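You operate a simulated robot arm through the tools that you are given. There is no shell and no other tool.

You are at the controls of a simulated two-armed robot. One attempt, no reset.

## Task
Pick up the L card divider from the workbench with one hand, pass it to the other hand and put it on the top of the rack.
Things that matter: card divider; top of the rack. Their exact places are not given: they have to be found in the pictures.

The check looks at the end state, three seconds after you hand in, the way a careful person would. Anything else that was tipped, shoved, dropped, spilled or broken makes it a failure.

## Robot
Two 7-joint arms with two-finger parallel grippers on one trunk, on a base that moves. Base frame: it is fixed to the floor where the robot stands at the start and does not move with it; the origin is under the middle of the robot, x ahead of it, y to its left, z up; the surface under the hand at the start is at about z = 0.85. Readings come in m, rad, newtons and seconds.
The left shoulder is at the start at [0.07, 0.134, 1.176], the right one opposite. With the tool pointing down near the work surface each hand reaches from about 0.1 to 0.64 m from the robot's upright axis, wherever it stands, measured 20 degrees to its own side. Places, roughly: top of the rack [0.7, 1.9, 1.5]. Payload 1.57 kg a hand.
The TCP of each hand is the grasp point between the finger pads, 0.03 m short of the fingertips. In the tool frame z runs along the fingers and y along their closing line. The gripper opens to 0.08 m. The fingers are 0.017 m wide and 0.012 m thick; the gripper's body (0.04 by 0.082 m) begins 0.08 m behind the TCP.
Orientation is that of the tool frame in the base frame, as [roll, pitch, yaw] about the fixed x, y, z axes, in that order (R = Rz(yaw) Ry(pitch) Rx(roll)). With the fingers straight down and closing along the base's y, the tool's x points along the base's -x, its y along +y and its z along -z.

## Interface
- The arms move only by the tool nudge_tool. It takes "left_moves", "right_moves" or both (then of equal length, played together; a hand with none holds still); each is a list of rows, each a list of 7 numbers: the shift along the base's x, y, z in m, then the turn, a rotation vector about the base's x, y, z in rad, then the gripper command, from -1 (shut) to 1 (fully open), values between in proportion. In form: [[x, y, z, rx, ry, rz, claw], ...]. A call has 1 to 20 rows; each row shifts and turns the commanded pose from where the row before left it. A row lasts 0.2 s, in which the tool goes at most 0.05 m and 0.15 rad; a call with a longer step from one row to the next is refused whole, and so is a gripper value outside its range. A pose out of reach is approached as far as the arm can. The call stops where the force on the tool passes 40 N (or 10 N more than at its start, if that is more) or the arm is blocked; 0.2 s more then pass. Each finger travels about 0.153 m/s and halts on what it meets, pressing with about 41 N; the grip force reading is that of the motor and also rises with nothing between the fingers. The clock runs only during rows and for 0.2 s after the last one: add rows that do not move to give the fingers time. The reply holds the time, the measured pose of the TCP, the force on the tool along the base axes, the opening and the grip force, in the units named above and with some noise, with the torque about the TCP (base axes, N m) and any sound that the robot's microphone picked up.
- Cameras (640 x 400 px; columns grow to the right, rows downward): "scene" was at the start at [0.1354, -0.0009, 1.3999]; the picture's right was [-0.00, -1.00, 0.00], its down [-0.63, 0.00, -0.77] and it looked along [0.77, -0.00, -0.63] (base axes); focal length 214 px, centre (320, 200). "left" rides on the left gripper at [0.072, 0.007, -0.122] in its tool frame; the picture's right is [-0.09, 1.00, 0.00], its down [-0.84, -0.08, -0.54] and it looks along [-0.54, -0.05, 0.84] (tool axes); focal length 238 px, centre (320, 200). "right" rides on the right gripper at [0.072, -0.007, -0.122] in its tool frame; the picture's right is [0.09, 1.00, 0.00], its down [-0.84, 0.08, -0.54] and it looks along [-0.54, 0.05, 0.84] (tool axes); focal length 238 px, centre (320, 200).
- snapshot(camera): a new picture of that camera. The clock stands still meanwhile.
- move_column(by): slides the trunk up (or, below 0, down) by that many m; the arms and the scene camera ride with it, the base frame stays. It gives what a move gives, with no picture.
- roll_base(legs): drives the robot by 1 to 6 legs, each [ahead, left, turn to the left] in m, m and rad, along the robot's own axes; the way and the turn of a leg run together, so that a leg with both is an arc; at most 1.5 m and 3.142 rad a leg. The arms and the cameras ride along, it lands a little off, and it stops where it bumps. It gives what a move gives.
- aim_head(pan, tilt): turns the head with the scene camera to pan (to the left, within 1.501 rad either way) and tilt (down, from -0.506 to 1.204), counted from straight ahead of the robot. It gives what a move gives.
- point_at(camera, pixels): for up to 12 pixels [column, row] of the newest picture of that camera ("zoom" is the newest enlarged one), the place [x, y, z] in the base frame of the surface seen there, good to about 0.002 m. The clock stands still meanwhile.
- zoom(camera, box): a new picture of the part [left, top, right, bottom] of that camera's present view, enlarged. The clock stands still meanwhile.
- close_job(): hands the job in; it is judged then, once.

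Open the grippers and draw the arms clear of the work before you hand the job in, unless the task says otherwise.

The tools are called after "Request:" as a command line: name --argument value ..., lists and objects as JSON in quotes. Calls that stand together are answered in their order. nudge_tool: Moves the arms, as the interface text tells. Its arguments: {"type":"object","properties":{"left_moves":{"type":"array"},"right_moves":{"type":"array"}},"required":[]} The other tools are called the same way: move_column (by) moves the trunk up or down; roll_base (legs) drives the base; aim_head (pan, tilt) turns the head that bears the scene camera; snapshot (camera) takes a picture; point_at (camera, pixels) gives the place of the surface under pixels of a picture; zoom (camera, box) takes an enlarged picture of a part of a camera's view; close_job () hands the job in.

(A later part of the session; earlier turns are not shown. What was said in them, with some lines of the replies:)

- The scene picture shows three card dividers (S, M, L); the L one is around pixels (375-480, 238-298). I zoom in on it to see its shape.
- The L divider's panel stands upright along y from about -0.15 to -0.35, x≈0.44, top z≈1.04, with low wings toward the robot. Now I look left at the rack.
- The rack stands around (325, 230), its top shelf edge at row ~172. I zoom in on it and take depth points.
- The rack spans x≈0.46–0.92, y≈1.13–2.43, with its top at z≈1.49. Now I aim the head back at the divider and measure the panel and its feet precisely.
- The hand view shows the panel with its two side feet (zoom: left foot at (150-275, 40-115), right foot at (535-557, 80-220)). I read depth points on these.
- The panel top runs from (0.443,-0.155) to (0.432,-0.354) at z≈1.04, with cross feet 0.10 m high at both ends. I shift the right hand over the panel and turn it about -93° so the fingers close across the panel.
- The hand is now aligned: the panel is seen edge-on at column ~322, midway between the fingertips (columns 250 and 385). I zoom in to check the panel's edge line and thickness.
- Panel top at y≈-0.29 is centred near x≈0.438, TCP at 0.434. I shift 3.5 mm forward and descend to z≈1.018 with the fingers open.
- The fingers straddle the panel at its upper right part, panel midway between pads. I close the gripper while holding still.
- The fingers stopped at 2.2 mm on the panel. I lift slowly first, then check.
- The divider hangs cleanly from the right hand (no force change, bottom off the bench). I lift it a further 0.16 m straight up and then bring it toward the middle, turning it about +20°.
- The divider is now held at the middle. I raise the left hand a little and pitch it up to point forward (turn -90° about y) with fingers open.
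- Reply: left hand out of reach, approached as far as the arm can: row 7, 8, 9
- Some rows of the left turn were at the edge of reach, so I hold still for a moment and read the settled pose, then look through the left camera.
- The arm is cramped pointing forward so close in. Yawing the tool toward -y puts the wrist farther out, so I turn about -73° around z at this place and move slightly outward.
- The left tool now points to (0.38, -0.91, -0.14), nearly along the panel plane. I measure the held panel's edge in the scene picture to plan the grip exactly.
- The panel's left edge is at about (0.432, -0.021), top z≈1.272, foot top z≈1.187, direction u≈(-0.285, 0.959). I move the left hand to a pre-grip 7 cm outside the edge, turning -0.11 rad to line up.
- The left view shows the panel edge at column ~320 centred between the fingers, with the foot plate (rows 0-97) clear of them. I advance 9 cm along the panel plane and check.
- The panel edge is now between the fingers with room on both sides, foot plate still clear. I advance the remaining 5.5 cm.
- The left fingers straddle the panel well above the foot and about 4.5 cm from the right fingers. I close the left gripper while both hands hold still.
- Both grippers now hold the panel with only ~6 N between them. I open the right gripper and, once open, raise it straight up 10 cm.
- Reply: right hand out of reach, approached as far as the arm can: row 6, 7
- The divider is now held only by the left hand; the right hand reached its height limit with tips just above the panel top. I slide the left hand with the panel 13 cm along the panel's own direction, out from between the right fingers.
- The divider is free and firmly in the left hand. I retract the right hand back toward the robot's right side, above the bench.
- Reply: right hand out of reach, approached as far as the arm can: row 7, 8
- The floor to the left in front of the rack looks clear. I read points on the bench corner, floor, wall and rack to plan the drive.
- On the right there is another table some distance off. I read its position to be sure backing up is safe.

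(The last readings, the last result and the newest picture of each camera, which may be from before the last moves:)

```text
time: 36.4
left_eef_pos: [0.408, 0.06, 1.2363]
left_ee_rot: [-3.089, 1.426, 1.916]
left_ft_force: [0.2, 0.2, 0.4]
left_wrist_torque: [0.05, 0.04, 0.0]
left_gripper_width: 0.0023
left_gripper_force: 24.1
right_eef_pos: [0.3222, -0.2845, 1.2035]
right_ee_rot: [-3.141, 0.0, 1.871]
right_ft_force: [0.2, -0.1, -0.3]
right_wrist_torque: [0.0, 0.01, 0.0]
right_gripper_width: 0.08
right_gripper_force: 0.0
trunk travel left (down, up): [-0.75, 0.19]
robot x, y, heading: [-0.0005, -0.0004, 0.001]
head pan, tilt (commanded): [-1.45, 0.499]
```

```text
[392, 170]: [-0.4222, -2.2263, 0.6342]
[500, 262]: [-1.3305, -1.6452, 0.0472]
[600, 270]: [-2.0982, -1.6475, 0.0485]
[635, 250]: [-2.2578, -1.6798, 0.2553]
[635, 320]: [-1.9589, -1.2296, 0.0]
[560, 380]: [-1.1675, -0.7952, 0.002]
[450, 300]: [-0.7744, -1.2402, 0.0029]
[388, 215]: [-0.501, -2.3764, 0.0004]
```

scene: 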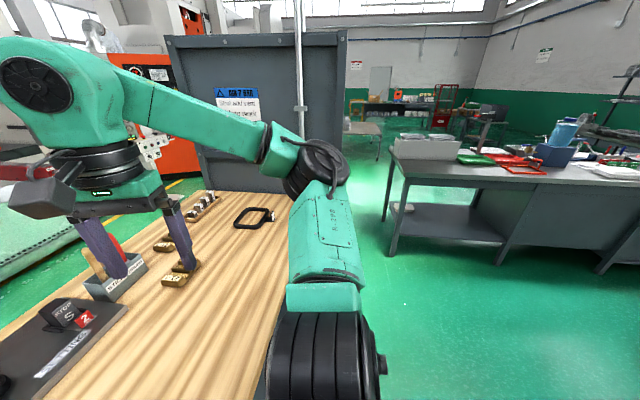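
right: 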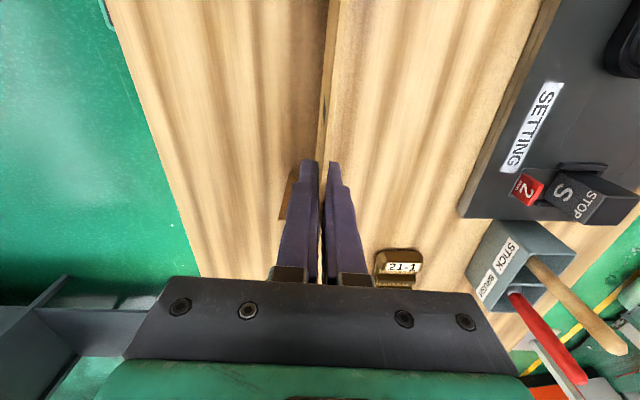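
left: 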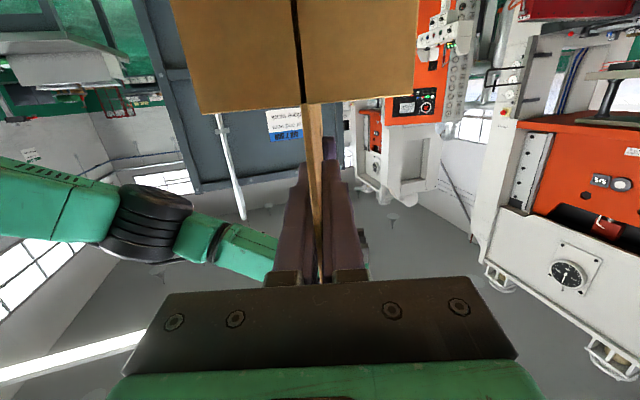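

Behind and to the left is clear floor; bench front edge is at x≈0.24, rack front at x≈0.468. I raise the trunk fully so the left hand can get above the rack top.

Request:
move_column --by 0.19

Request:
aim_head --pan 0.0 --tilt 0.4

Request:
snapshot --camera "scene"

```text
time: 38.4
left_eef_pos: [0.407, 0.0609, 1.4259]
left_ee_rot: [-3.09, 1.426, 1.914]
left_ft_force: [-0.2, 0.6, -0.9]
left_wrist_torque: [0.07, 0.0, -0.02]
left_gripper_width: 0.0023
left_gripper_force: 23.8
right_eef_pos: [0.3214, -0.2845, 1.3919]
right_ee_rot: [3.141, 0.0, 1.871]
right_ft_force: [0.2, 0.1, 0.1]
right_wrist_torque: [0.01, -0.02, -0.04]
right_gripper_width: 0.0798
right_gripper_force: 0.0
trunk travel left (down, up): [-0.94, 0.0]
robot x, y, heading: [0.0011, 0.0003, 0.001]
head pan, tilt (commanded): [-1.45, 0.499]
```

```text
time: 40.0
left_eef_pos: [0.4079, 0.0599, 1.4252]
left_ee_rot: [-3.089, 1.426, 1.914]
left_ft_force: [0.0, -0.1, -0.1]
left_wrist_torque: [0.01, 0.02, 0.0]
left_gripper_width: 0.0024
left_gripper_force: 23.6
right_eef_pos: [0.322, -0.2842, 1.3915]
right_ee_rot: [3.141, 0.0, 1.87]
right_ft_force: [0.2, -0.1, -0.5]
right_wrist_torque: [0.0, -0.02, 0.0]
right_gripper_width: 0.0798
right_gripper_force: 0.2
trunk travel left (down, up): [-0.94, 0.0]
robot x, y, heading: [-0.0017, -0.0018, -0.001]
head pan, tilt (commanded): [0.0, 0.4]
```

```text
taken
```

scene: 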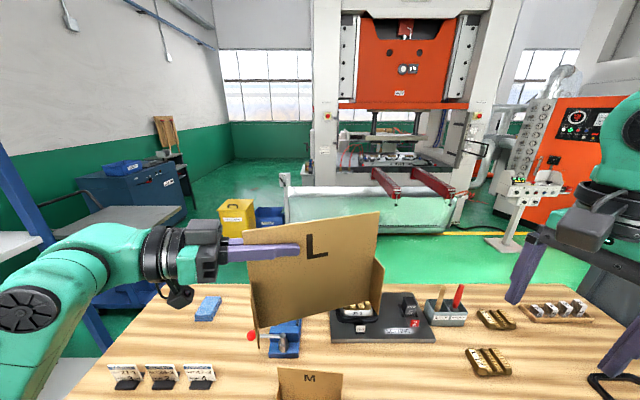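

I raise the left hand about 0.2 m first, then swing the tool to point forward while easing it outward.

Request:
nudge_tool --left_moves '[[0.002, 0.01, 0.025, 0, 0, 0, -1], [0.002, 0.01, 0.035, 0, 0, 0, -1], [0.002, 0.01, 0.035, 0, 0, 0, -1], [0.002, 0.01, 0.035, 0, 0, 0, -1], [0.002, 0.01, 0.035, 0, 0, 0, -1], [0.002, 0.01, 0.035, 0, 0, 0, -1], [0, 0, 0, 0, 0, 0, -1]]'

Request:
snapshot --camera "scene"

```text
time: 41.6
left_eef_pos: [0.4208, 0.1203, 1.6257]
left_ee_rot: [-3.088, 1.425, 1.915]
left_ft_force: [-0.8, 0.2, -0.1]
left_wrist_torque: [0.06, 0.01, 0.01]
left_gripper_width: 0.0022
left_gripper_force: 23.9
right_eef_pos: [0.3224, -0.2851, 1.3926]
right_ee_rot: [3.14, 0.0, 1.872]
right_ft_force: [0.4, 0.1, 0.1]
right_wrist_torque: [0.01, 0.02, -0.01]
right_gripper_width: 0.0802
right_gripper_force: 0.2
trunk travel left (down, up): [-0.94, 0.0]
robot x, y, heading: [0.0029, 0.0017, 0.003]
head pan, tilt (commanded): [0.0, 0.4]
```

```text
taken
```

scene: 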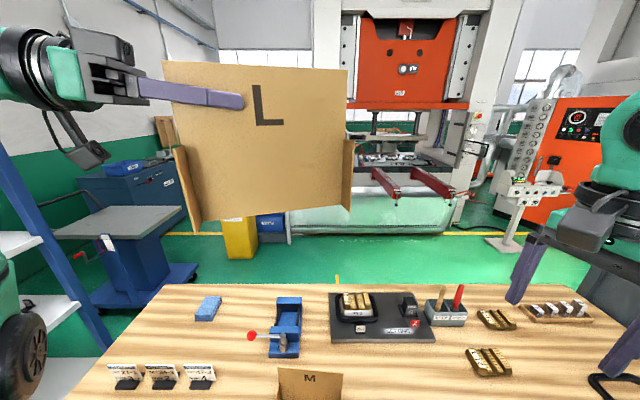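

The hand rose to z≈1.626 with the divider steady. Now I swing the tool toward forward (+1.28 rad about z) while moving outward.

Request:
nudge_tool --left_moves '[[0.014, 0.003, 0.006, 0, 0, 0.1, -1], [0.014, 0.003, 0.006, 0, 0, 0.1, -1], [0.014, 0.003, 0.006, 0, 0, 0.1, -1], [0.014, 0.003, 0.006, 0, 0, 0.1, -1], [0.014, 0.003, 0.006, 0, 0, 0.1, -1], [0.014, 0.003, 0.006, 0, 0, 0.1, -1], [0.014, 0.003, 0.006, 0, 0, 0.1, -1], [0.014, 0.003, 0.006, 0, 0, 0.1, -1], [0.014, 0.003, 0.006, 0, 0, 0.1, -1], [0.014, 0.003, 0.006, 0, 0, 0.1, -1], [0, 0, 0, 0, 0, 0.1, -1], [0, 0, 0, 0, 0, 0.1, -1], [0, 0, 0, 0, 0, 0.08, -1], [0, 0, 0, 0, 0, 0, -1]]'

Request:
snapshot --camera "scene"

Request:
snapshot --camera "left"

```text
time: 44.6
left_eef_pos: [0.5592, 0.1505, 1.6857]
left_ee_rot: [-3.087, 1.428, -3.088]
left_ft_force: [0.1, -0.4, -1.0]
left_wrist_torque: [-0.01, 0.04, -0.02]
left_gripper_width: 0.0026
left_gripper_force: 23.7
right_eef_pos: [0.3222, -0.2846, 1.3931]
right_ee_rot: [-3.14, 0.001, 1.871]
right_ft_force: [1.3, 0.0, 0.3]
right_wrist_torque: [0.01, 0.03, 0.0]
right_gripper_width: 0.0801
right_gripper_force: 0.1
trunk travel left (down, up): [-0.94, 0.0]
robot x, y, heading: [0.0005, 0.0014, -0.002]
head pan, tilt (commanded): [0.0, 0.4]
```

```text
taken
```

scene: 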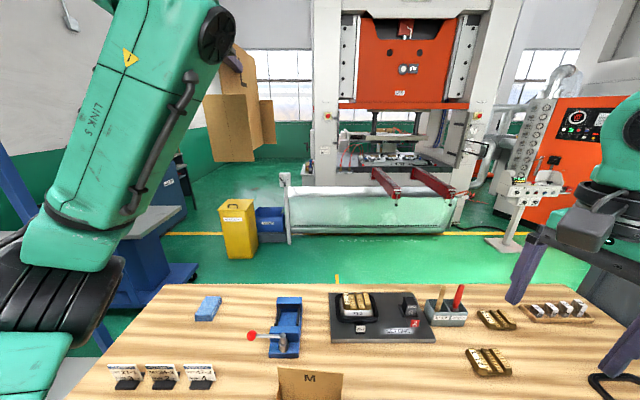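

```text
taken
```

left: 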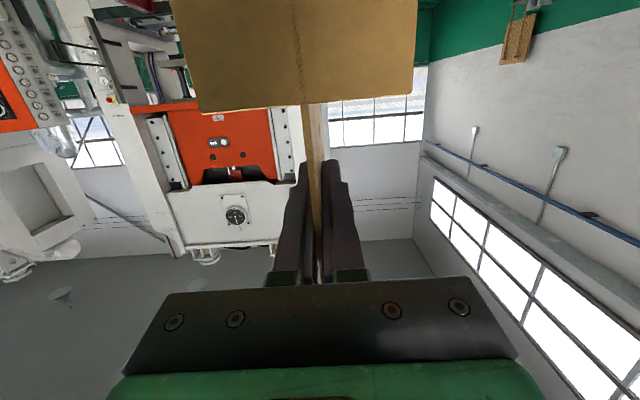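

The divider now points forward ahead of the left hand, clear and level. I back the base away from the bench by 0.4 m and drive left 1.7 m in front of the rack.

Request:
roll_base --legs '[[-0.4, 0, 0], [0, 0.85, 0], [0, 0.85, 0]]'

Request:
snapshot --camera "scene"

```text
time: 55.3
left_eef_pos: [0.157, 1.8381, 1.6857]
left_ee_rot: [-3.098, 1.425, -3.105]
left_ft_force: [-0.1, -0.6, -0.5]
left_wrist_torque: [0.0, 0.02, 0.03]
left_gripper_width: 0.0023
left_gripper_force: 24.1
right_eef_pos: [-0.0803, 1.4038, 1.3924]
right_ee_rot: [-3.141, -0.002, 1.867]
right_ft_force: [-0.1, -0.9, -0.8]
right_wrist_torque: [0.01, 0.0, 0.03]
right_gripper_width: 0.0801
right_gripper_force: 0.0
trunk travel left (down, up): [-0.94, 0.0]
robot x, y, heading: [-0.4017, 1.6895, -0.001]
head pan, tilt (commanded): [0.0, 0.4]
```

```text
taken
```

scene: 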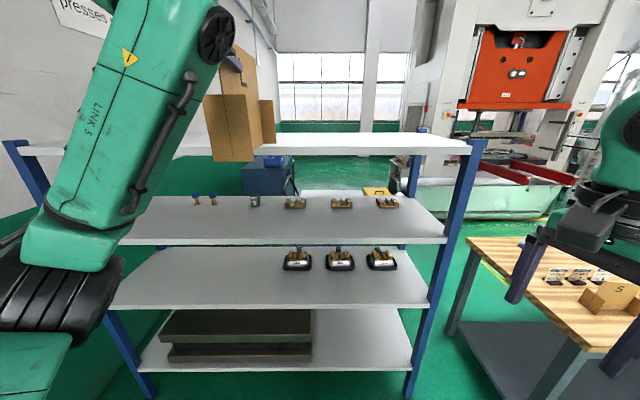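

The rack's top shelf is now in view (rows 133-155), apparently empty. I zoom in and read its height and extents.

Request:
zoom --camera "scene" --box '[150, 90, 490, 200]'

Request:
point_at --camera "scene" --pixels '[[280, 152], [300, 145], [300, 138], [350, 145], [350, 136], [400, 145], [450, 145], [465, 148], [200, 150], [465, 143], [230, 150], [330, 152]]'

```text
1.88 times, centred on (320, 145) of scene
```

zoom: 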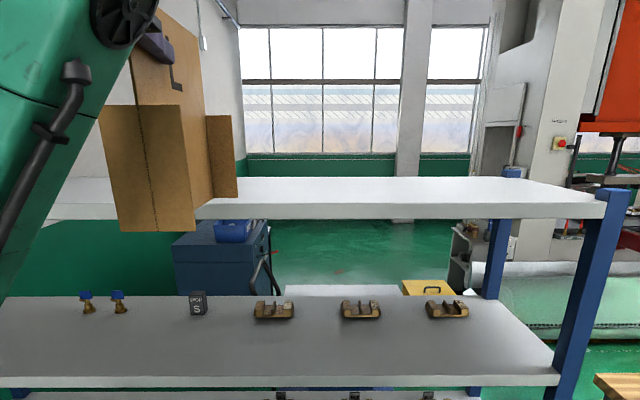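

```text
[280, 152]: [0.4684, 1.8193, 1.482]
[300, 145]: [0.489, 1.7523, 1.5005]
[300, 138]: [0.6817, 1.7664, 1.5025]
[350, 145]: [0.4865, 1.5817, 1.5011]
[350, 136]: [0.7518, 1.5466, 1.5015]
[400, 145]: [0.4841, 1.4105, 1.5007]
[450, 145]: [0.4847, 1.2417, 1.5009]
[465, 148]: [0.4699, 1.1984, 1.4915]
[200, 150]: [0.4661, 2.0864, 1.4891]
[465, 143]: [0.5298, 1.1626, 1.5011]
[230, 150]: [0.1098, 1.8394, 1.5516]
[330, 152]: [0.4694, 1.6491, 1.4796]
```

Shelf top is z≈1.501 and its front edge x≈0.468; it is empty. I now measure the divider's feet bottoms relative to the hand to know tilt and drop height.

Request:
zoom --camera "scene" --box '[190, 40, 290, 170]'

Request:
point_at --camera "scene" --pixels '[[216, 159], [233, 160], [250, 159], [206, 97], [222, 97], [245, 100], [268, 142], [273, 103], [262, 103], [250, 60], [258, 120], [272, 142]]'

```text
3.08 times, centred on (240, 105) of scene
```

zoom: 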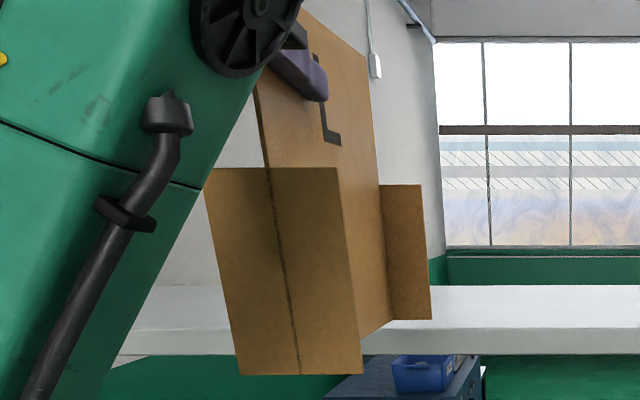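

```text
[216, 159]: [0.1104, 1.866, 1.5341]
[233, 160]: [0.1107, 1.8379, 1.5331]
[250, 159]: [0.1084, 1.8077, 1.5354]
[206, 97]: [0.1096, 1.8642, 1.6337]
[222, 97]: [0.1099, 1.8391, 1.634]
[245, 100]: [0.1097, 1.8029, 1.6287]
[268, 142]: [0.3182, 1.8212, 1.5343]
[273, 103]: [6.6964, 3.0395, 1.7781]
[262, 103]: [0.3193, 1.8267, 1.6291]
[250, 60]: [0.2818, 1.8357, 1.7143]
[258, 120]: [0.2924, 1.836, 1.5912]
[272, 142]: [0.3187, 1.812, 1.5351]
```

Both feet bottoms sit level at z≈1.530 (0.156 below the TCP), panel from x≈0.110 to 0.319 at y≈1.838, vertical. I raise the hand 3.5 cm for clearance and drive forward 0.30 m, then check.

Request:
nudge_tool --left_moves '[[0, 0, 0.01, 0, 0, 0, -1], [0, 0, 0.015, 0, 0, 0, -1], [0, 0, 0.01, 0, 0, 0, -1], [0, 0, 0, 0, 0, 0, -1]]'

Request:
roll_base --legs '[[0.3, 0, 0]]'

Request:
snapshot --camera "scene"

```text
time: 56.3
left_eef_pos: [0.1582, 1.8408, 1.7211]
left_ee_rot: [-3.087, 1.426, -3.09]
left_ft_force: [0.0, 0.4, -0.1]
left_wrist_torque: [-0.01, -0.02, 0.02]
left_gripper_width: 0.0023
left_gripper_force: 24.1
right_eef_pos: [-0.0803, 1.407, 1.3922]
right_ee_rot: [3.14, -0.001, 1.868]
right_ft_force: [0.3, 0.4, 1.0]
right_wrist_torque: [-0.01, -0.01, 0.02]
right_gripper_width: 0.0802
right_gripper_force: 0.1
trunk travel left (down, up): [-0.94, 0.0]
robot x, y, heading: [-0.4004, 1.6901, -0.005]
head pan, tilt (commanded): [0.0, 0.4]
```

```text
time: 58.3
left_eef_pos: [0.4515, 1.8374, 1.7216]
left_ee_rot: [-3.09, 1.429, -3.095]
left_ft_force: [0.1, 0.1, -0.5]
left_wrist_torque: [0.02, 0.0, -0.02]
left_gripper_width: 0.0025
left_gripper_force: 24.0
right_eef_pos: [0.2132, 1.4042, 1.3936]
right_ee_rot: [3.138, 0.0, 1.865]
right_ft_force: [-0.6, 0.8, -0.3]
right_wrist_torque: [0.0, -0.07, 0.02]
right_gripper_width: 0.0798
right_gripper_force: 0.0
trunk travel left (down, up): [-0.94, 0.0]
robot x, y, heading: [-0.1053, 1.6893, -0.008]
head pan, tilt (commanded): [0.0, 0.4]
```

```text
taken
```

scene: 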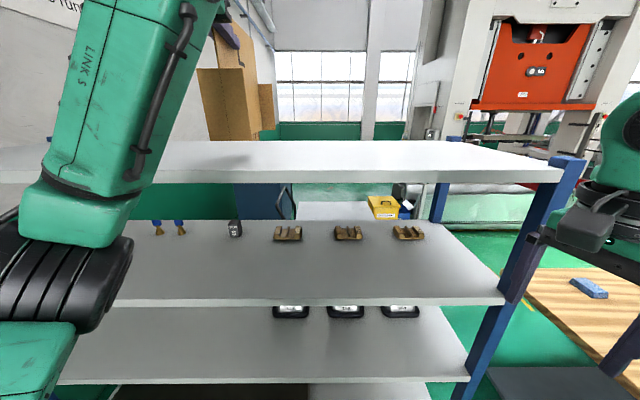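

Clear so far. I check where the left forearm/elbow and the right hand are relative to the rack front edge (x≈0.468) before going closer.

Request:
point_at --camera "scene" --pixels '[[110, 270], [60, 260], [130, 160], [130, 80], [190, 40], [170, 120], [570, 235], [525, 265], [620, 360], [235, 130], [265, 130], [400, 160]]'

Request:
aim_head --pan 0.0 --tilt 1.0

Request:
snapshot --camera "scene"

```text
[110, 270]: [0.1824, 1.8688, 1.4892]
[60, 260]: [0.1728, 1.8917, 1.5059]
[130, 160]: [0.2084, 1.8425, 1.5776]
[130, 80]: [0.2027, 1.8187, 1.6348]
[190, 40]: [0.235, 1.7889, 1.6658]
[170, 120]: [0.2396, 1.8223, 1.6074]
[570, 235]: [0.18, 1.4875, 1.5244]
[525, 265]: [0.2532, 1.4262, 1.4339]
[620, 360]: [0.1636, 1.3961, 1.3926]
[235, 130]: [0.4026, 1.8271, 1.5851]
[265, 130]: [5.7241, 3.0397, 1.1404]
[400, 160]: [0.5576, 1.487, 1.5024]
```

```text
time: 59.3
left_eef_pos: [0.4575, 1.8376, 1.7201]
left_ee_rot: [-3.091, 1.426, -3.094]
left_ft_force: [0.1, 0.1, -0.1]
left_wrist_torque: [0.01, 0.01, 0.0]
left_gripper_width: 0.0024
left_gripper_force: 23.9
right_eef_pos: [0.2177, 1.4042, 1.3931]
right_ee_rot: [-3.139, -0.001, 1.865]
right_ft_force: [0.3, -1.3, 0.4]
right_wrist_torque: [-0.02, 0.03, -0.01]
right_gripper_width: 0.08
right_gripper_force: 0.1
trunk travel left (down, up): [-0.94, 0.0]
robot x, y, heading: [-0.1057, 1.6897, -0.006]
head pan, tilt (commanded): [0.0, 1.0]
```

```text
taken
```

scene: 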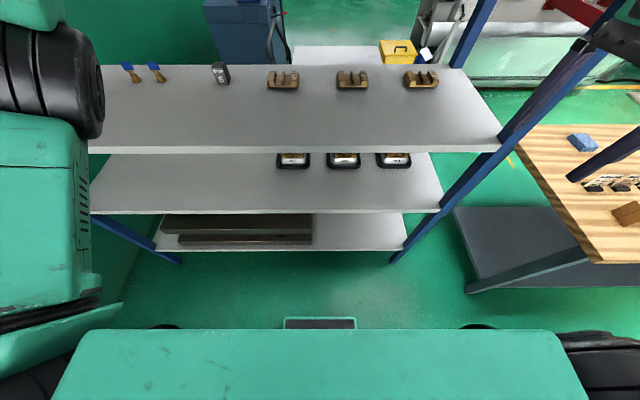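

The base front edge is visible at the bottom (row ~325). I read its distance and the rack's lower shelf edge to make sure driving closer is safe.

Request:
point_at --camera "scene" --pixels '[[320, 323], [320, 317], [170, 327], [478, 326], [320, 300], [280, 248], [300, 212], [240, 151], [120, 310], [590, 330]]'

```text
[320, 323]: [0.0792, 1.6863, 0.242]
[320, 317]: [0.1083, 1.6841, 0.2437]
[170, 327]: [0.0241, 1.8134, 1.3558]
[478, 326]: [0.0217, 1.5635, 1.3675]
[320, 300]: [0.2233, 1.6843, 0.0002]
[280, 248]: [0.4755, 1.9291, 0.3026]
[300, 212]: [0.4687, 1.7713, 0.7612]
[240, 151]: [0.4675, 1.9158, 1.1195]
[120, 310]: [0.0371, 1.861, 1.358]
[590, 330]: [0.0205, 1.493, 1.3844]
```

The base front is at x≈0.11 with the rack at x≈0.468, so there is ample room. I drive forward another 0.14 m.

Request:
roll_base --legs '[[0.14, 0, 0]]'

Request:
aim_head --pan 0.1 --tilt 0.2

Request:
snapshot --camera "scene"

Request:
snapshot --camera "left"

```text
time: 60.6
left_eef_pos: [0.5889, 1.8372, 1.723]
left_ee_rot: [-3.091, 1.432, -3.093]
left_ft_force: [-0.2, -0.2, 0.2]
left_wrist_torque: [0.01, 0.04, 0.02]
left_gripper_width: 0.0024
left_gripper_force: 24.0
right_eef_pos: [0.3503, 1.4036, 1.3942]
right_ee_rot: [3.137, 0.001, 1.868]
right_ft_force: [-0.7, -0.4, 0.8]
right_wrist_torque: [-0.02, -0.04, 0.02]
right_gripper_width: 0.0799
right_gripper_force: 0.0
trunk travel left (down, up): [-0.94, 0.0]
robot x, y, heading: [0.0375, 1.6879, -0.005]
head pan, tilt (commanded): [0.0, 1.0]
```

```text
time: 61.8
left_eef_pos: [0.5961, 1.8367, 1.7198]
left_ee_rot: [-3.089, 1.428, -3.093]
left_ft_force: [0.5, -0.5, -0.5]
left_wrist_torque: [0.02, 0.04, -0.04]
left_gripper_width: 0.0022
left_gripper_force: 23.8
right_eef_pos: [0.3558, 1.4036, 1.3917]
right_ee_rot: [3.141, 0.001, 1.867]
right_ft_force: [-0.1, -0.2, 1.1]
right_wrist_torque: [0.03, -0.01, -0.04]
right_gripper_width: 0.0799
right_gripper_force: 0.1
trunk travel left (down, up): [-0.94, 0.0]
robot x, y, heading: [0.0324, 1.69, -0.004]
head pan, tilt (commanded): [0.099, 0.201]
```

```text
taken
```

scene: 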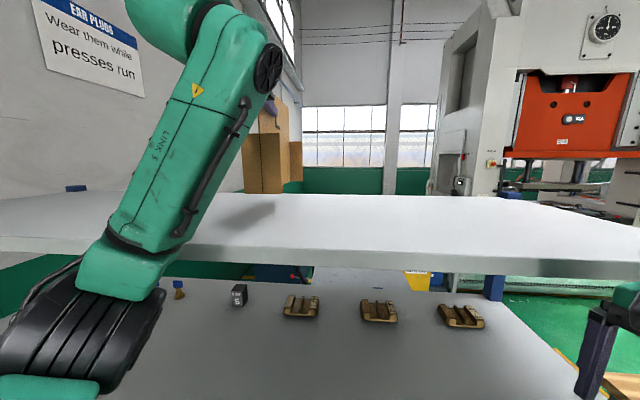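

```text
taken
```

left: 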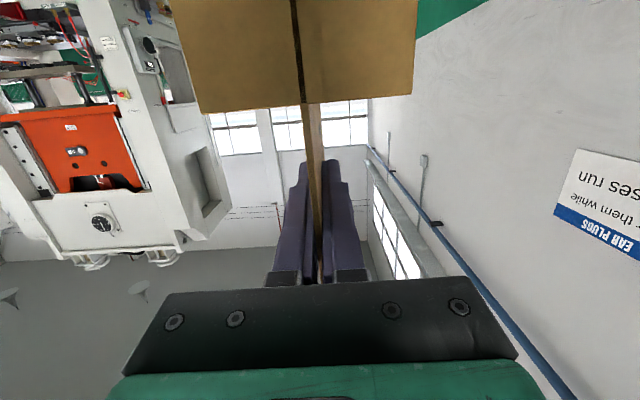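

The divider is above the shelf now. I read the shelf's depth and the divider's feet again.

Request:
zoom --camera "scene" --box '[220, 80, 340, 260]'

Request:
point_at --camera "scene" --pixels '[[262, 190], [249, 190], [278, 190], [262, 140], [278, 140], [296, 178], [298, 145], [350, 197], [430, 198], [350, 240], [262, 205], [310, 196]]'

```text
2.22 times, centred on (280, 170) of scene
```

zoom: 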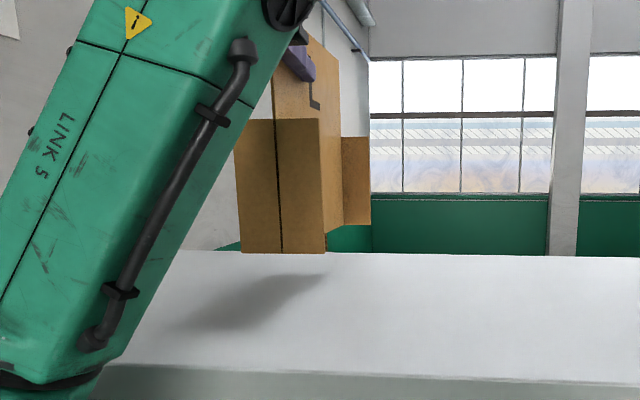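

```text
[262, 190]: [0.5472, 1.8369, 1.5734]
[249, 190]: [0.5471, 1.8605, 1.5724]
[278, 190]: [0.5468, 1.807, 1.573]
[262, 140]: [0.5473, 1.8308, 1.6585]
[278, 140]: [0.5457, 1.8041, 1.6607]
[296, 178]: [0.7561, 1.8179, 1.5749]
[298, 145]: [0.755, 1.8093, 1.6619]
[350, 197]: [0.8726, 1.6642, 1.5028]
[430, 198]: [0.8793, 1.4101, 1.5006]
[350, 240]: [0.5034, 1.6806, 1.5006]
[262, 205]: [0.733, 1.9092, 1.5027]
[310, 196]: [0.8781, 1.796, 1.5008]
```

The divider (x 0.547–0.756, y≈1.837) is over the shelf (x 0.468–0.90), feet bottoms near z≈1.566. I move 4 cm further in and lower 5 cm, then check.

Request:
nudge_tool --left_moves '[[0.01, 0, -0.005, 0, 0, 0, -1], [0.01, 0, -0.01, 0, 0, 0, -1], [0.01, 0, -0.01, 0, 0, 0, -1], [0.01, 0, -0.01, 0, 0, 0, -1], [0, 0, -0.01, 0, 0, 0, -1], [0, 0, -0.005, 0, 0, 0, -1], [0, 0, 0, 0, 0, 0, -1]]'

Request:
zoom --camera "scene" --box '[220, 100, 340, 260]'

```text
time: 63.4
left_eef_pos: [0.6353, 1.837, 1.6711]
left_ee_rot: [-3.09, 1.428, -3.092]
left_ft_force: [-0.2, 0.4, -0.1]
left_wrist_torque: [-0.03, -0.01, 0.02]
left_gripper_width: 0.0023
left_gripper_force: 23.9
right_eef_pos: [0.3572, 1.4031, 1.3924]
right_ee_rot: [3.141, 0.0, 1.868]
right_ft_force: [-0.4, 0.4, -0.4]
right_wrist_torque: [-0.01, -0.01, -0.04]
right_gripper_width: 0.0801
right_gripper_force: 0.0
trunk travel left (down, up): [-0.94, 0.0]
robot x, y, heading: [0.0325, 1.6926, -0.001]
head pan, tilt (commanded): [0.099, 0.201]
```

```text
2.50 times, centred on (280, 180) of scene
```

zoom: 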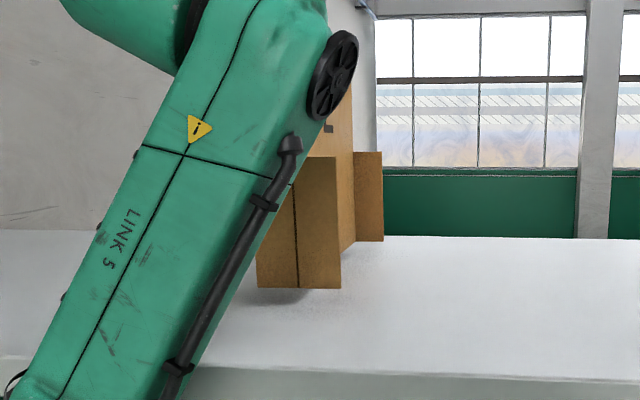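

The feet are about 1.5 cm above the shelf, shadow close beneath. I check the forearm's clearance from the shelf edge and the feet's exact heights.

Request:
point_at --camera "zoom" --pixels '[[150, 385], [80, 385], [180, 355], [100, 300], [200, 250], [275, 282], [320, 284], [372, 236], [300, 300], [340, 295], [400, 260], [260, 180]]'

Request:
snapshot --camera "scene"

```text
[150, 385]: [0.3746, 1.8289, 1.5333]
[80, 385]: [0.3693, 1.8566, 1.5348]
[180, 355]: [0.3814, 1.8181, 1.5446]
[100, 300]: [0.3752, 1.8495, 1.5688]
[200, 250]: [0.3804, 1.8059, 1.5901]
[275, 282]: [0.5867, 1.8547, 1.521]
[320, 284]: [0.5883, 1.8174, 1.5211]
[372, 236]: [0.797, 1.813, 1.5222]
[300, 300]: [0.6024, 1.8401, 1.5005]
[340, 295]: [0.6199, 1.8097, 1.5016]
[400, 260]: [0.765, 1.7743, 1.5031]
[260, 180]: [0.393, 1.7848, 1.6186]
```

```text
taken
```

scene: 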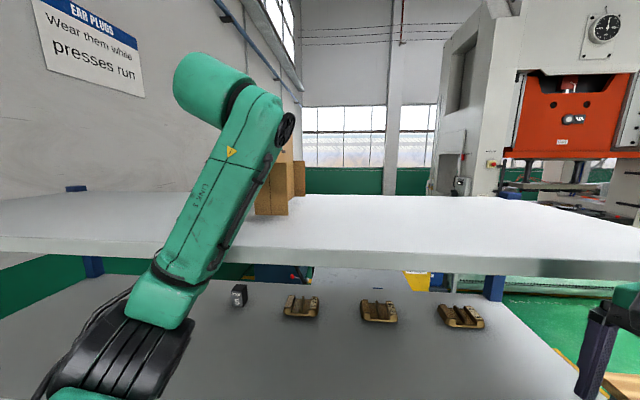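

The forearm (near face x≈0.375) is getting close to the shelf's front edge at x≈0.468, so I back the base by 6 cm; the divider will still sit well on the shelf (x≈0.53–0.74).

Request:
roll_base --legs '[[-0.06, 0, 0]]'

Request:
snapshot --camera "scene"

Request:
zoom --camera "scene" --box '[220, 100, 340, 260]'

```text
time: 64.3
left_eef_pos: [0.5911, 1.8366, 1.6634]
left_ee_rot: [-3.094, 1.415, -3.097]
left_ft_force: [1.1, -0.5, -1.8]
left_wrist_torque: [0.0, 0.01, -0.03]
left_gripper_width: 0.0023
left_gripper_force: 23.8
right_eef_pos: [0.3101, 1.4046, 1.3886]
right_ee_rot: [-3.133, -0.003, 1.868]
right_ft_force: [1.1, 0.7, -1.3]
right_wrist_torque: [0.01, 0.09, 0.02]
right_gripper_width: 0.08
right_gripper_force: 0.0
trunk travel left (down, up): [-0.94, 0.0]
robot x, y, heading: [-0.0239, 1.6907, -0.006]
head pan, tilt (commanded): [0.099, 0.201]
```

```text
taken
```

scene: 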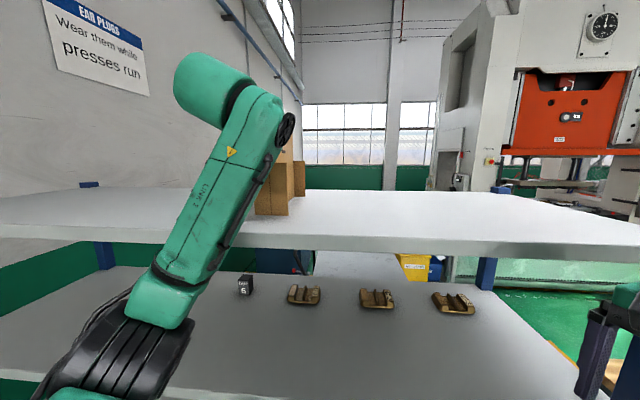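

```text
2.50 times, centred on (280, 180) of scene
```

zoom: 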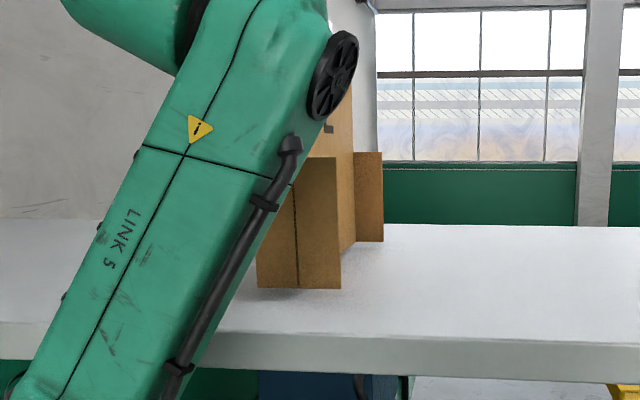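

I let it settle and read the pose, then measure the gap between feet and shelf.

Request:
nudge_tool --left_moves '[[0, 0, 0, 0, 0, 0, -1], [0, 0, 0, 0, 0, 0, -1], [0, 0, 0, 0, 0, 0, -1]]'

Request:
zoom --camera "scene" --box '[240, 140, 330, 230]'

```text
time: 65.2
left_eef_pos: [0.5791, 1.8369, 1.6678]
left_ee_rot: [-3.091, 1.426, -3.097]
left_ft_force: [-0.4, -0.6, -0.6]
left_wrist_torque: [0.01, 0.0, -0.01]
left_gripper_width: 0.0026
left_gripper_force: 23.7
right_eef_pos: [0.3005, 1.4044, 1.3918]
right_ee_rot: [-3.139, 0.0, 1.867]
right_ft_force: [-0.1, 0.1, -0.2]
right_wrist_torque: [0.01, -0.01, 0.04]
right_gripper_width: 0.0801
right_gripper_force: 0.0
trunk travel left (down, up): [-0.94, 0.0]
robot x, y, heading: [-0.0252, 1.6924, -0.004]
head pan, tilt (commanded): [0.099, 0.201]
```

```text
4.44 times, centred on (285, 185) of scene
```

zoom: 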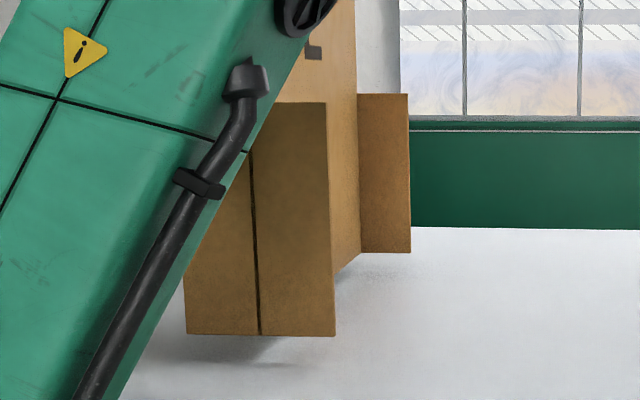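

Settled at TCP z≈1.668, feet roughly 1.3 cm above the shelf. I lower in small 2–3 mm steps and watch the force.

Request:
nudge_tool --left_moves '[[0, 0, -0.003, 0, 0, 0, -1], [0, 0, -0.003, 0, 0, 0, -1], [0, 0, -0.003, 0, 0, 0, -1], [0, 0, 0, 0, 0, 0, -1], [0, 0, 0, 0, 0, 0, -1]]'

Request:
zoom --camera "scene" --box '[240, 140, 330, 230]'

Request:
point_at --camera "zoom" --pixels '[[220, 330], [300, 330], [330, 330], [385, 246], [405, 246], [300, 345], [400, 262], [360, 300]]'

```text
time: 66.3
left_eef_pos: [0.5781, 1.8366, 1.6607]
left_ee_rot: [-3.092, 1.426, -3.097]
left_ft_force: [0.8, -0.3, -1.1]
left_wrist_torque: [-0.03, 0.0, -0.02]
left_gripper_width: 0.0022
left_gripper_force: 24.2
right_eef_pos: [0.2969, 1.4031, 1.3931]
right_ee_rot: [-3.141, -0.002, 1.868]
right_ft_force: [0.7, -0.7, -0.6]
right_wrist_torque: [0.03, 0.0, -0.01]
right_gripper_width: 0.08
right_gripper_force: 0.0
trunk travel left (down, up): [-0.94, 0.0]
robot x, y, heading: [-0.0197, 1.6893, -0.004]
head pan, tilt (commanded): [0.099, 0.201]
```

```text
4.44 times, centred on (285, 185) of scene
```

zoom: 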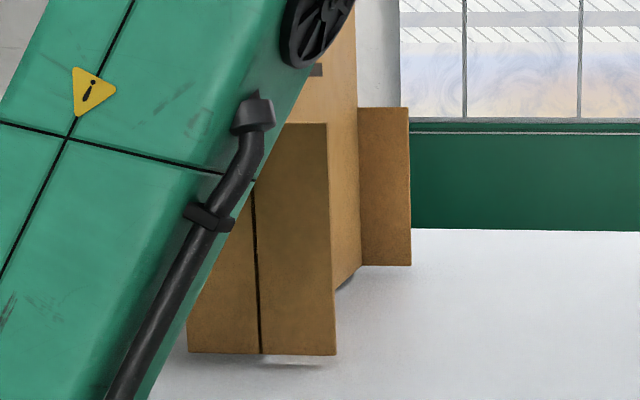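

```text
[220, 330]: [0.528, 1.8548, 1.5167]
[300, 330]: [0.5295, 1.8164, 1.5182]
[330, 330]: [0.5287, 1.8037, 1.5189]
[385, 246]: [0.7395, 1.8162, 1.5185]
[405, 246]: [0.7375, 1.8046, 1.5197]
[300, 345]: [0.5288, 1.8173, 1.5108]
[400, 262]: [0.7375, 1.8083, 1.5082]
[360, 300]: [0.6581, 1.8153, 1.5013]
```

Both feet are about 4–5 mm above the shelf and level. I lower the last few millimetres in 1–1.5 mm steps.

Request:
nudge_tool --left_moves '[[0, 0, -0.0015, 0, 0, 0, -1], [0, 0, -0.0015, 0, 0, 0, -1], [0, 0, -0.001, 0, 0, 0, -1], [0, 0, 0, 0, 0, 0, -1], [0, 0, 0, 0, 0, 0, -1]]'

Request:
zoom --camera "scene" --box '[240, 140, 330, 230]'

```text
time: 67.5
left_eef_pos: [0.5755, 1.8362, 1.6565]
left_ee_rot: [-3.088, 1.427, -3.095]
left_ft_force: [-0.5, -0.1, -0.4]
left_wrist_torque: [0.03, 0.0, -0.04]
left_gripper_width: 0.0022
left_gripper_force: 24.1
right_eef_pos: [0.2958, 1.4036, 1.3918]
right_ee_rot: [3.141, 0.0, 1.867]
right_ft_force: [-1.9, 0.2, 0.0]
right_wrist_torque: [-0.01, -0.03, -0.01]
right_gripper_width: 0.0796
right_gripper_force: 0.0
trunk travel left (down, up): [-0.94, 0.0]
robot x, y, heading: [-0.0237, 1.6902, -0.004]
head pan, tilt (commanded): [0.099, 0.201]
```

```text
4.44 times, centred on (285, 185) of scene
```

zoom: 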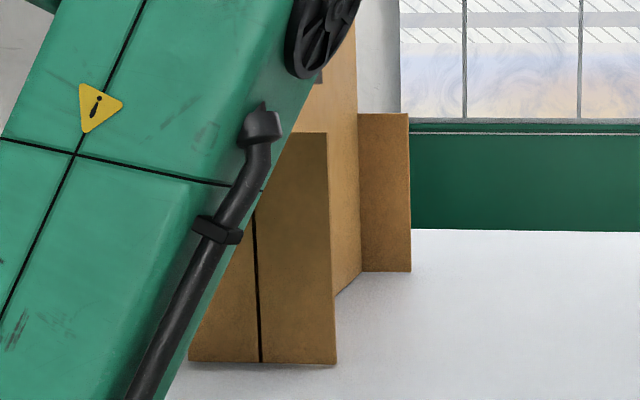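

Nearly touching, no contact force yet. I lower 1 mm at a time.

Request:
nudge_tool --left_moves '[[0, 0, -0.001, 0, 0, 0, -1], [0, 0, 0, 0, 0, 0, -1], [0, 0, 0, 0, 0, 0, -1]]'

Request:
zoom --camera "scene" --box '[240, 140, 330, 230]'

Request:
point_at --camera "zoom" --pixels '[[220, 350], [300, 350], [330, 350], [385, 260], [405, 260], [300, 362], [400, 268], [380, 300], [300, 372], [240, 375]]'

```text
time: 68.3
left_eef_pos: [0.575, 1.8384, 1.6553]
left_ee_rot: [-3.09, 1.425, -3.096]
left_ft_force: [-0.7, -0.5, -0.2]
left_wrist_torque: [0.01, -0.12, 0.01]
left_gripper_width: 0.0025
left_gripper_force: 23.7
right_eef_pos: [0.2962, 1.4037, 1.3921]
right_ee_rot: [-3.141, 0.002, 1.867]
right_ft_force: [0.8, -0.1, -0.2]
right_wrist_torque: [0.0, 0.05, 0.01]
right_gripper_width: 0.08
right_gripper_force: 0.1
trunk travel left (down, up): [-0.94, 0.0]
robot x, y, heading: [-0.0237, 1.6875, -0.005]
head pan, tilt (commanded): [0.099, 0.201]
```

```text
4.44 times, centred on (285, 185) of scene
```

zoom: 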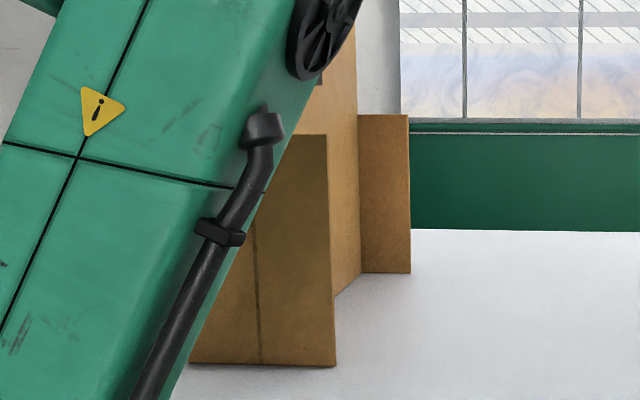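

```text
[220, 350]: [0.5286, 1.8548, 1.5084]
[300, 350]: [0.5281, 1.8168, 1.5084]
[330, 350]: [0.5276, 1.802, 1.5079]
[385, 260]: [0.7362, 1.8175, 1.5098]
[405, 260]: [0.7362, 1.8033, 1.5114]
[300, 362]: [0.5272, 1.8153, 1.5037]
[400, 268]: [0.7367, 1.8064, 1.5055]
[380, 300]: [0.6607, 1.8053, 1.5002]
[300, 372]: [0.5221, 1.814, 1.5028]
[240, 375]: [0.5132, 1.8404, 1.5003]
```

A small torque (-0.12 N m about y) shows the far foot just touching; the near foot is within ~1 mm. I lower one more millimetre.

Request:
nudge_tool --left_moves '[[0, 0, -0.001, 0, 0, 0, -1], [0, 0, 0, 0, 0, 0, -1], [0, 0, 0, 0, 0, 0, -1]]'

Request:
zoom --camera "scene" --box '[240, 140, 330, 230]'

```text
time: 69.2
left_eef_pos: [0.5756, 1.8375, 1.6563]
left_ee_rot: [-3.095, 1.429, -3.099]
left_ft_force: [1.0, 0.5, 3.4]
left_wrist_torque: [0.07, -0.64, -0.06]
left_gripper_width: 0.0022
left_gripper_force: 24.0
right_eef_pos: [0.2965, 1.4026, 1.3933]
right_ee_rot: [3.142, 0.0, 1.867]
right_ft_force: [-0.2, 0.2, 0.4]
right_wrist_torque: [0.0, 0.02, -0.02]
right_gripper_width: 0.0802
right_gripper_force: 0.0
trunk travel left (down, up): [-0.94, 0.0]
robot x, y, heading: [-0.0231, 1.6898, -0.002]
head pan, tilt (commanded): [0.099, 0.201]
```

```text
4.44 times, centred on (285, 185) of scene
```

zoom: 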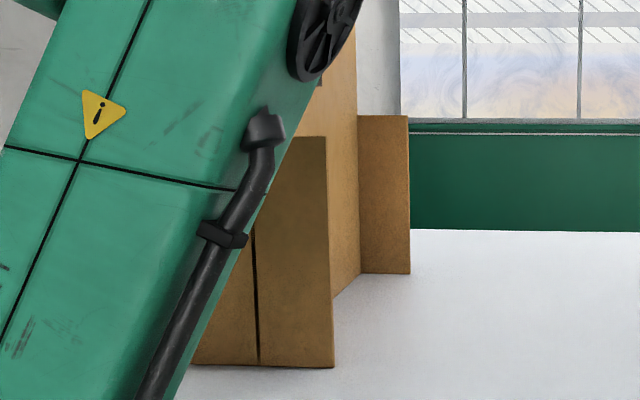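

Contact force is 3.4 N up: the divider stands on the shelf. I open the left gripper gradually while holding the hand still.

Request:
nudge_tool --left_moves '[[0, 0, 0, 0, 0, 0, -0.85], [0, 0, 0, 0, 0, 0, -0.6], [0, 0, 0, 0, 0, 0, -0.2], [0, 0, 0, 0, 0, 0, 0.3], [0, 0, 0, 0, 0, 0, 1], [0, 0, 0, 0, 0, 0, 1], [0, 0, 0, 0, 0, 0, 1]]'

Request:
snapshot --camera "left"

Request:
zoom --camera "scene" --box '[230, 110, 330, 230]'

```text
time: 70.8
left_eef_pos: [0.5755, 1.8377, 1.6552]
left_ee_rot: [-3.092, 1.427, -3.094]
left_ft_force: [-0.6, 0.3, 0.3]
left_wrist_torque: [-0.02, 0.03, 0.0]
left_gripper_width: 0.0802
left_gripper_force: 0.1
right_eef_pos: [0.2978, 1.4043, 1.3929]
right_ee_rot: [3.142, 0.0, 1.867]
right_ft_force: [-0.3, 0.8, 0.1]
right_wrist_torque: [0.01, 0.0, -0.01]
right_gripper_width: 0.0797
right_gripper_force: 0.0
trunk travel left (down, up): [-0.94, 0.0]
robot x, y, heading: [-0.0223, 1.69, -0.009]
head pan, tilt (commanded): [0.099, 0.201]
```

```text
taken
```

left: 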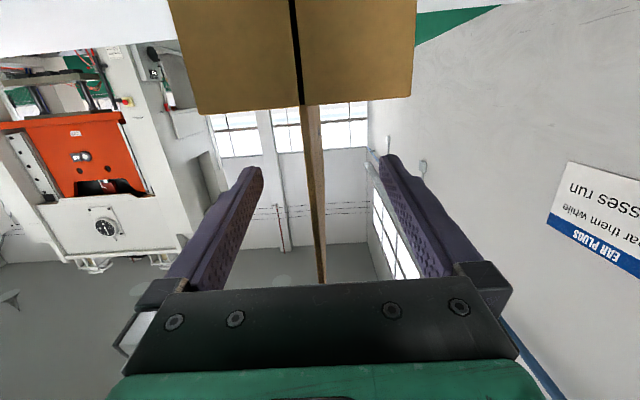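

```text
3.33 times, centred on (280, 170) of scene
```

zoom: 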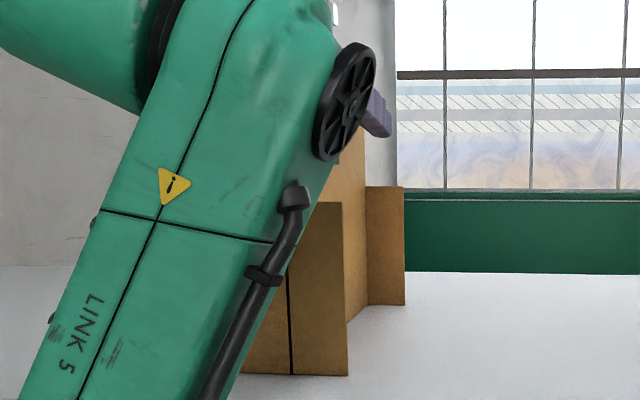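

The gripper is fully open, the panel stands upright midway between the open fingers. I withdraw by driving the base straight back 0.35 m.

Request:
roll_base --legs '[[-0.35, 0, 0]]'

Request:
snapshot --camera "left"

Request:
snapshot --camera "scene"

```text
time: 73.0
left_eef_pos: [0.2308, 1.8393, 1.6531]
left_ee_rot: [-3.094, 1.422, -3.097]
left_ft_force: [1.1, 0.1, 0.6]
left_wrist_torque: [-0.01, -0.02, -0.01]
left_gripper_width: 0.0798
left_gripper_force: 0.1
right_eef_pos: [-0.0484, 1.4047, 1.392]
right_ee_rot: [-3.139, -0.001, 1.866]
right_ft_force: [0.2, 0.1, -1.0]
right_wrist_torque: [-0.02, 0.03, -0.03]
right_gripper_width: 0.08
right_gripper_force: 0.0
trunk travel left (down, up): [-0.94, 0.0]
robot x, y, heading: [-0.3761, 1.6931, -0.003]
head pan, tilt (commanded): [0.099, 0.201]
```

```text
taken
```

left: 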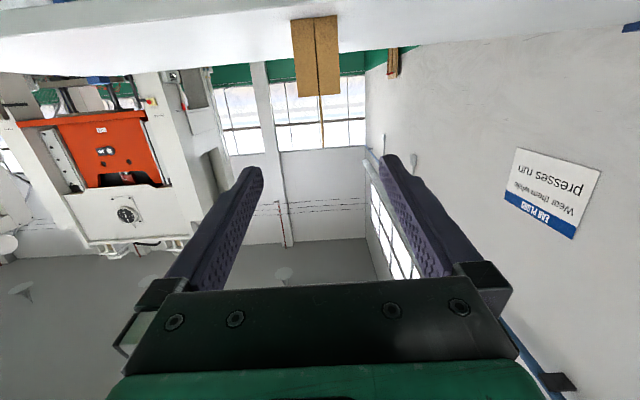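

```text
taken
```

scene: 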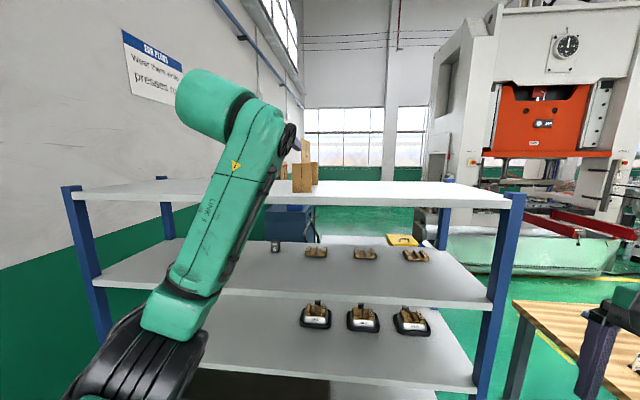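

The divider stands on the rack top and the hand is clear. I back off a little more and take a final look at the divider and the bench.

Request:
roll_base --legs '[[-0.25, -0.2, 0]]'

Request:
aim_head --pan 0.0 --tilt 0.2

Request:
snapshot --camera "scene"

Request:
zoom --camera "left" --box '[220, 0, 420, 160]'

```text
time: 75.2
left_eef_pos: [-0.0236, 1.643, 1.6544]
left_ee_rot: [-3.083, 1.424, -3.083]
left_ft_force: [-0.6, 0.5, -0.1]
left_wrist_torque: [0.05, 0.01, -0.04]
left_gripper_width: 0.08
left_gripper_force: 0.1
right_eef_pos: [-0.3029, 1.2081, 1.3911]
right_ee_rot: [-3.139, 0.001, 1.869]
right_ft_force: [0.3, 0.0, 0.6]
right_wrist_torque: [-0.01, 0.03, 0.0]
right_gripper_width: 0.08
right_gripper_force: 0.0
trunk travel left (down, up): [-0.94, 0.0]
robot x, y, heading: [-0.6252, 1.4931, -0.001]
head pan, tilt (commanded): [0.099, 0.201]
```

```text
time: 75.8
left_eef_pos: [-0.0257, 1.643, 1.6539]
left_ee_rot: [-3.088, 1.423, -3.09]
left_ft_force: [-0.3, -0.4, 0.0]
left_wrist_torque: [0.01, -0.03, 0.01]
left_gripper_width: 0.0798
left_gripper_force: 0.1
right_eef_pos: [-0.3038, 1.206, 1.3918]
right_ee_rot: [-3.139, 0.0, 1.868]
right_ft_force: [0.7, 0.4, 0.3]
right_wrist_torque: [-0.02, 0.0, 0.0]
right_gripper_width: 0.0799
right_gripper_force: 0.0
trunk travel left (down, up): [-0.94, 0.0]
robot x, y, heading: [-0.6294, 1.4947, 0.001]
head pan, tilt (commanded): [0.0, 0.201]
```

```text
taken
```

scene: 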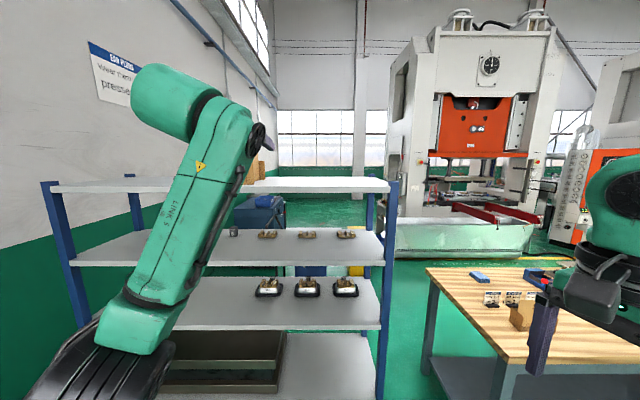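

```text
2.50 times, centred on (320, 80) of left
```

zoom: 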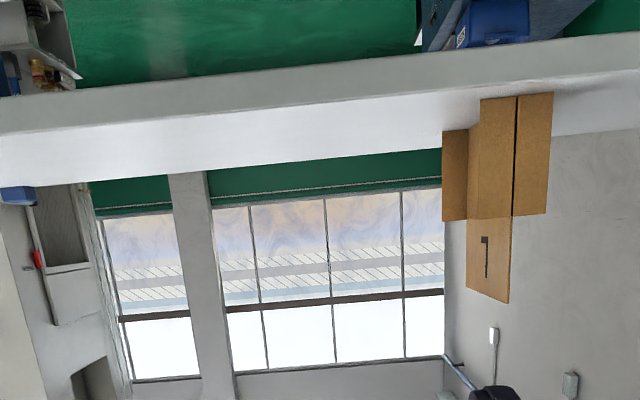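

The left camera (upside-down view) shows the L divider standing upright with both feet on the shelf top, clear of the edge. I take a last look at the bench to confirm nothing was disturbed.

Request:
aim_head --pan -0.8 --tilt 0.35

Request:
snapshot --camera "scene"

```text
time: 77.0
left_eef_pos: [-0.0268, 1.6412, 1.6549]
left_ee_rot: [-3.092, 1.425, -3.092]
left_ft_force: [-0.3, 0.8, -0.7]
left_wrist_torque: [-0.02, 0.01, 0.05]
left_gripper_width: 0.08
left_gripper_force: 0.0
right_eef_pos: [-0.3051, 1.2081, 1.3916]
right_ee_rot: [-3.141, 0.001, 1.869]
right_ft_force: [0.0, -0.6, 0.7]
right_wrist_torque: [0.0, -0.02, 0.0]
right_gripper_width: 0.08
right_gripper_force: 0.1
trunk travel left (down, up): [-0.94, 0.0]
robot x, y, heading: [-0.6259, 1.4911, 0.0]
head pan, tilt (commanded): [-0.799, 0.351]
```

```text
taken
```

scene: 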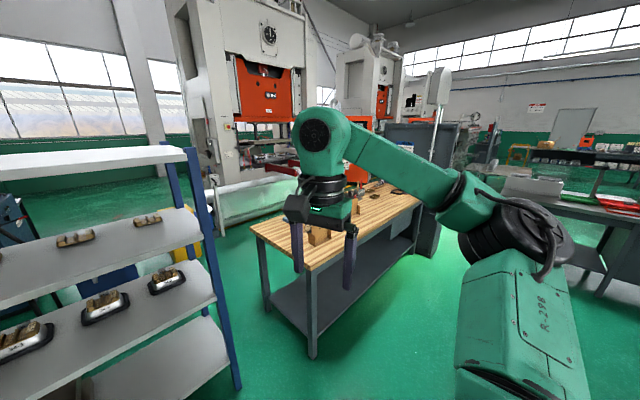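

The bench items and rack contents look undisturbed, the divider stands on the rack top, and both grippers are open and clear. I hand the job in.

Request:
close_job

```text
The job is handed in.
```

The L card divider is standing upright on top of the rack, and I've handed the job in. The right hand picked it up from the workbench, passed it to the left in front of the robot, and the left hand placed it.

- **Position:** it stands level on both feet at about x 0.53–0.74, y 1.84, on the shelf surface at z 1.50. That is about 6 cm in from the front edge, and the top was otherwise empty.
- **Surroundings:** the last pictures showed nothing tipped or moved on the bench or the rack's lower shelves, though the right arm hid part of the bench.
- **Robot:** both grippers are open, and I backed the base about 0.6 m away before handing in.
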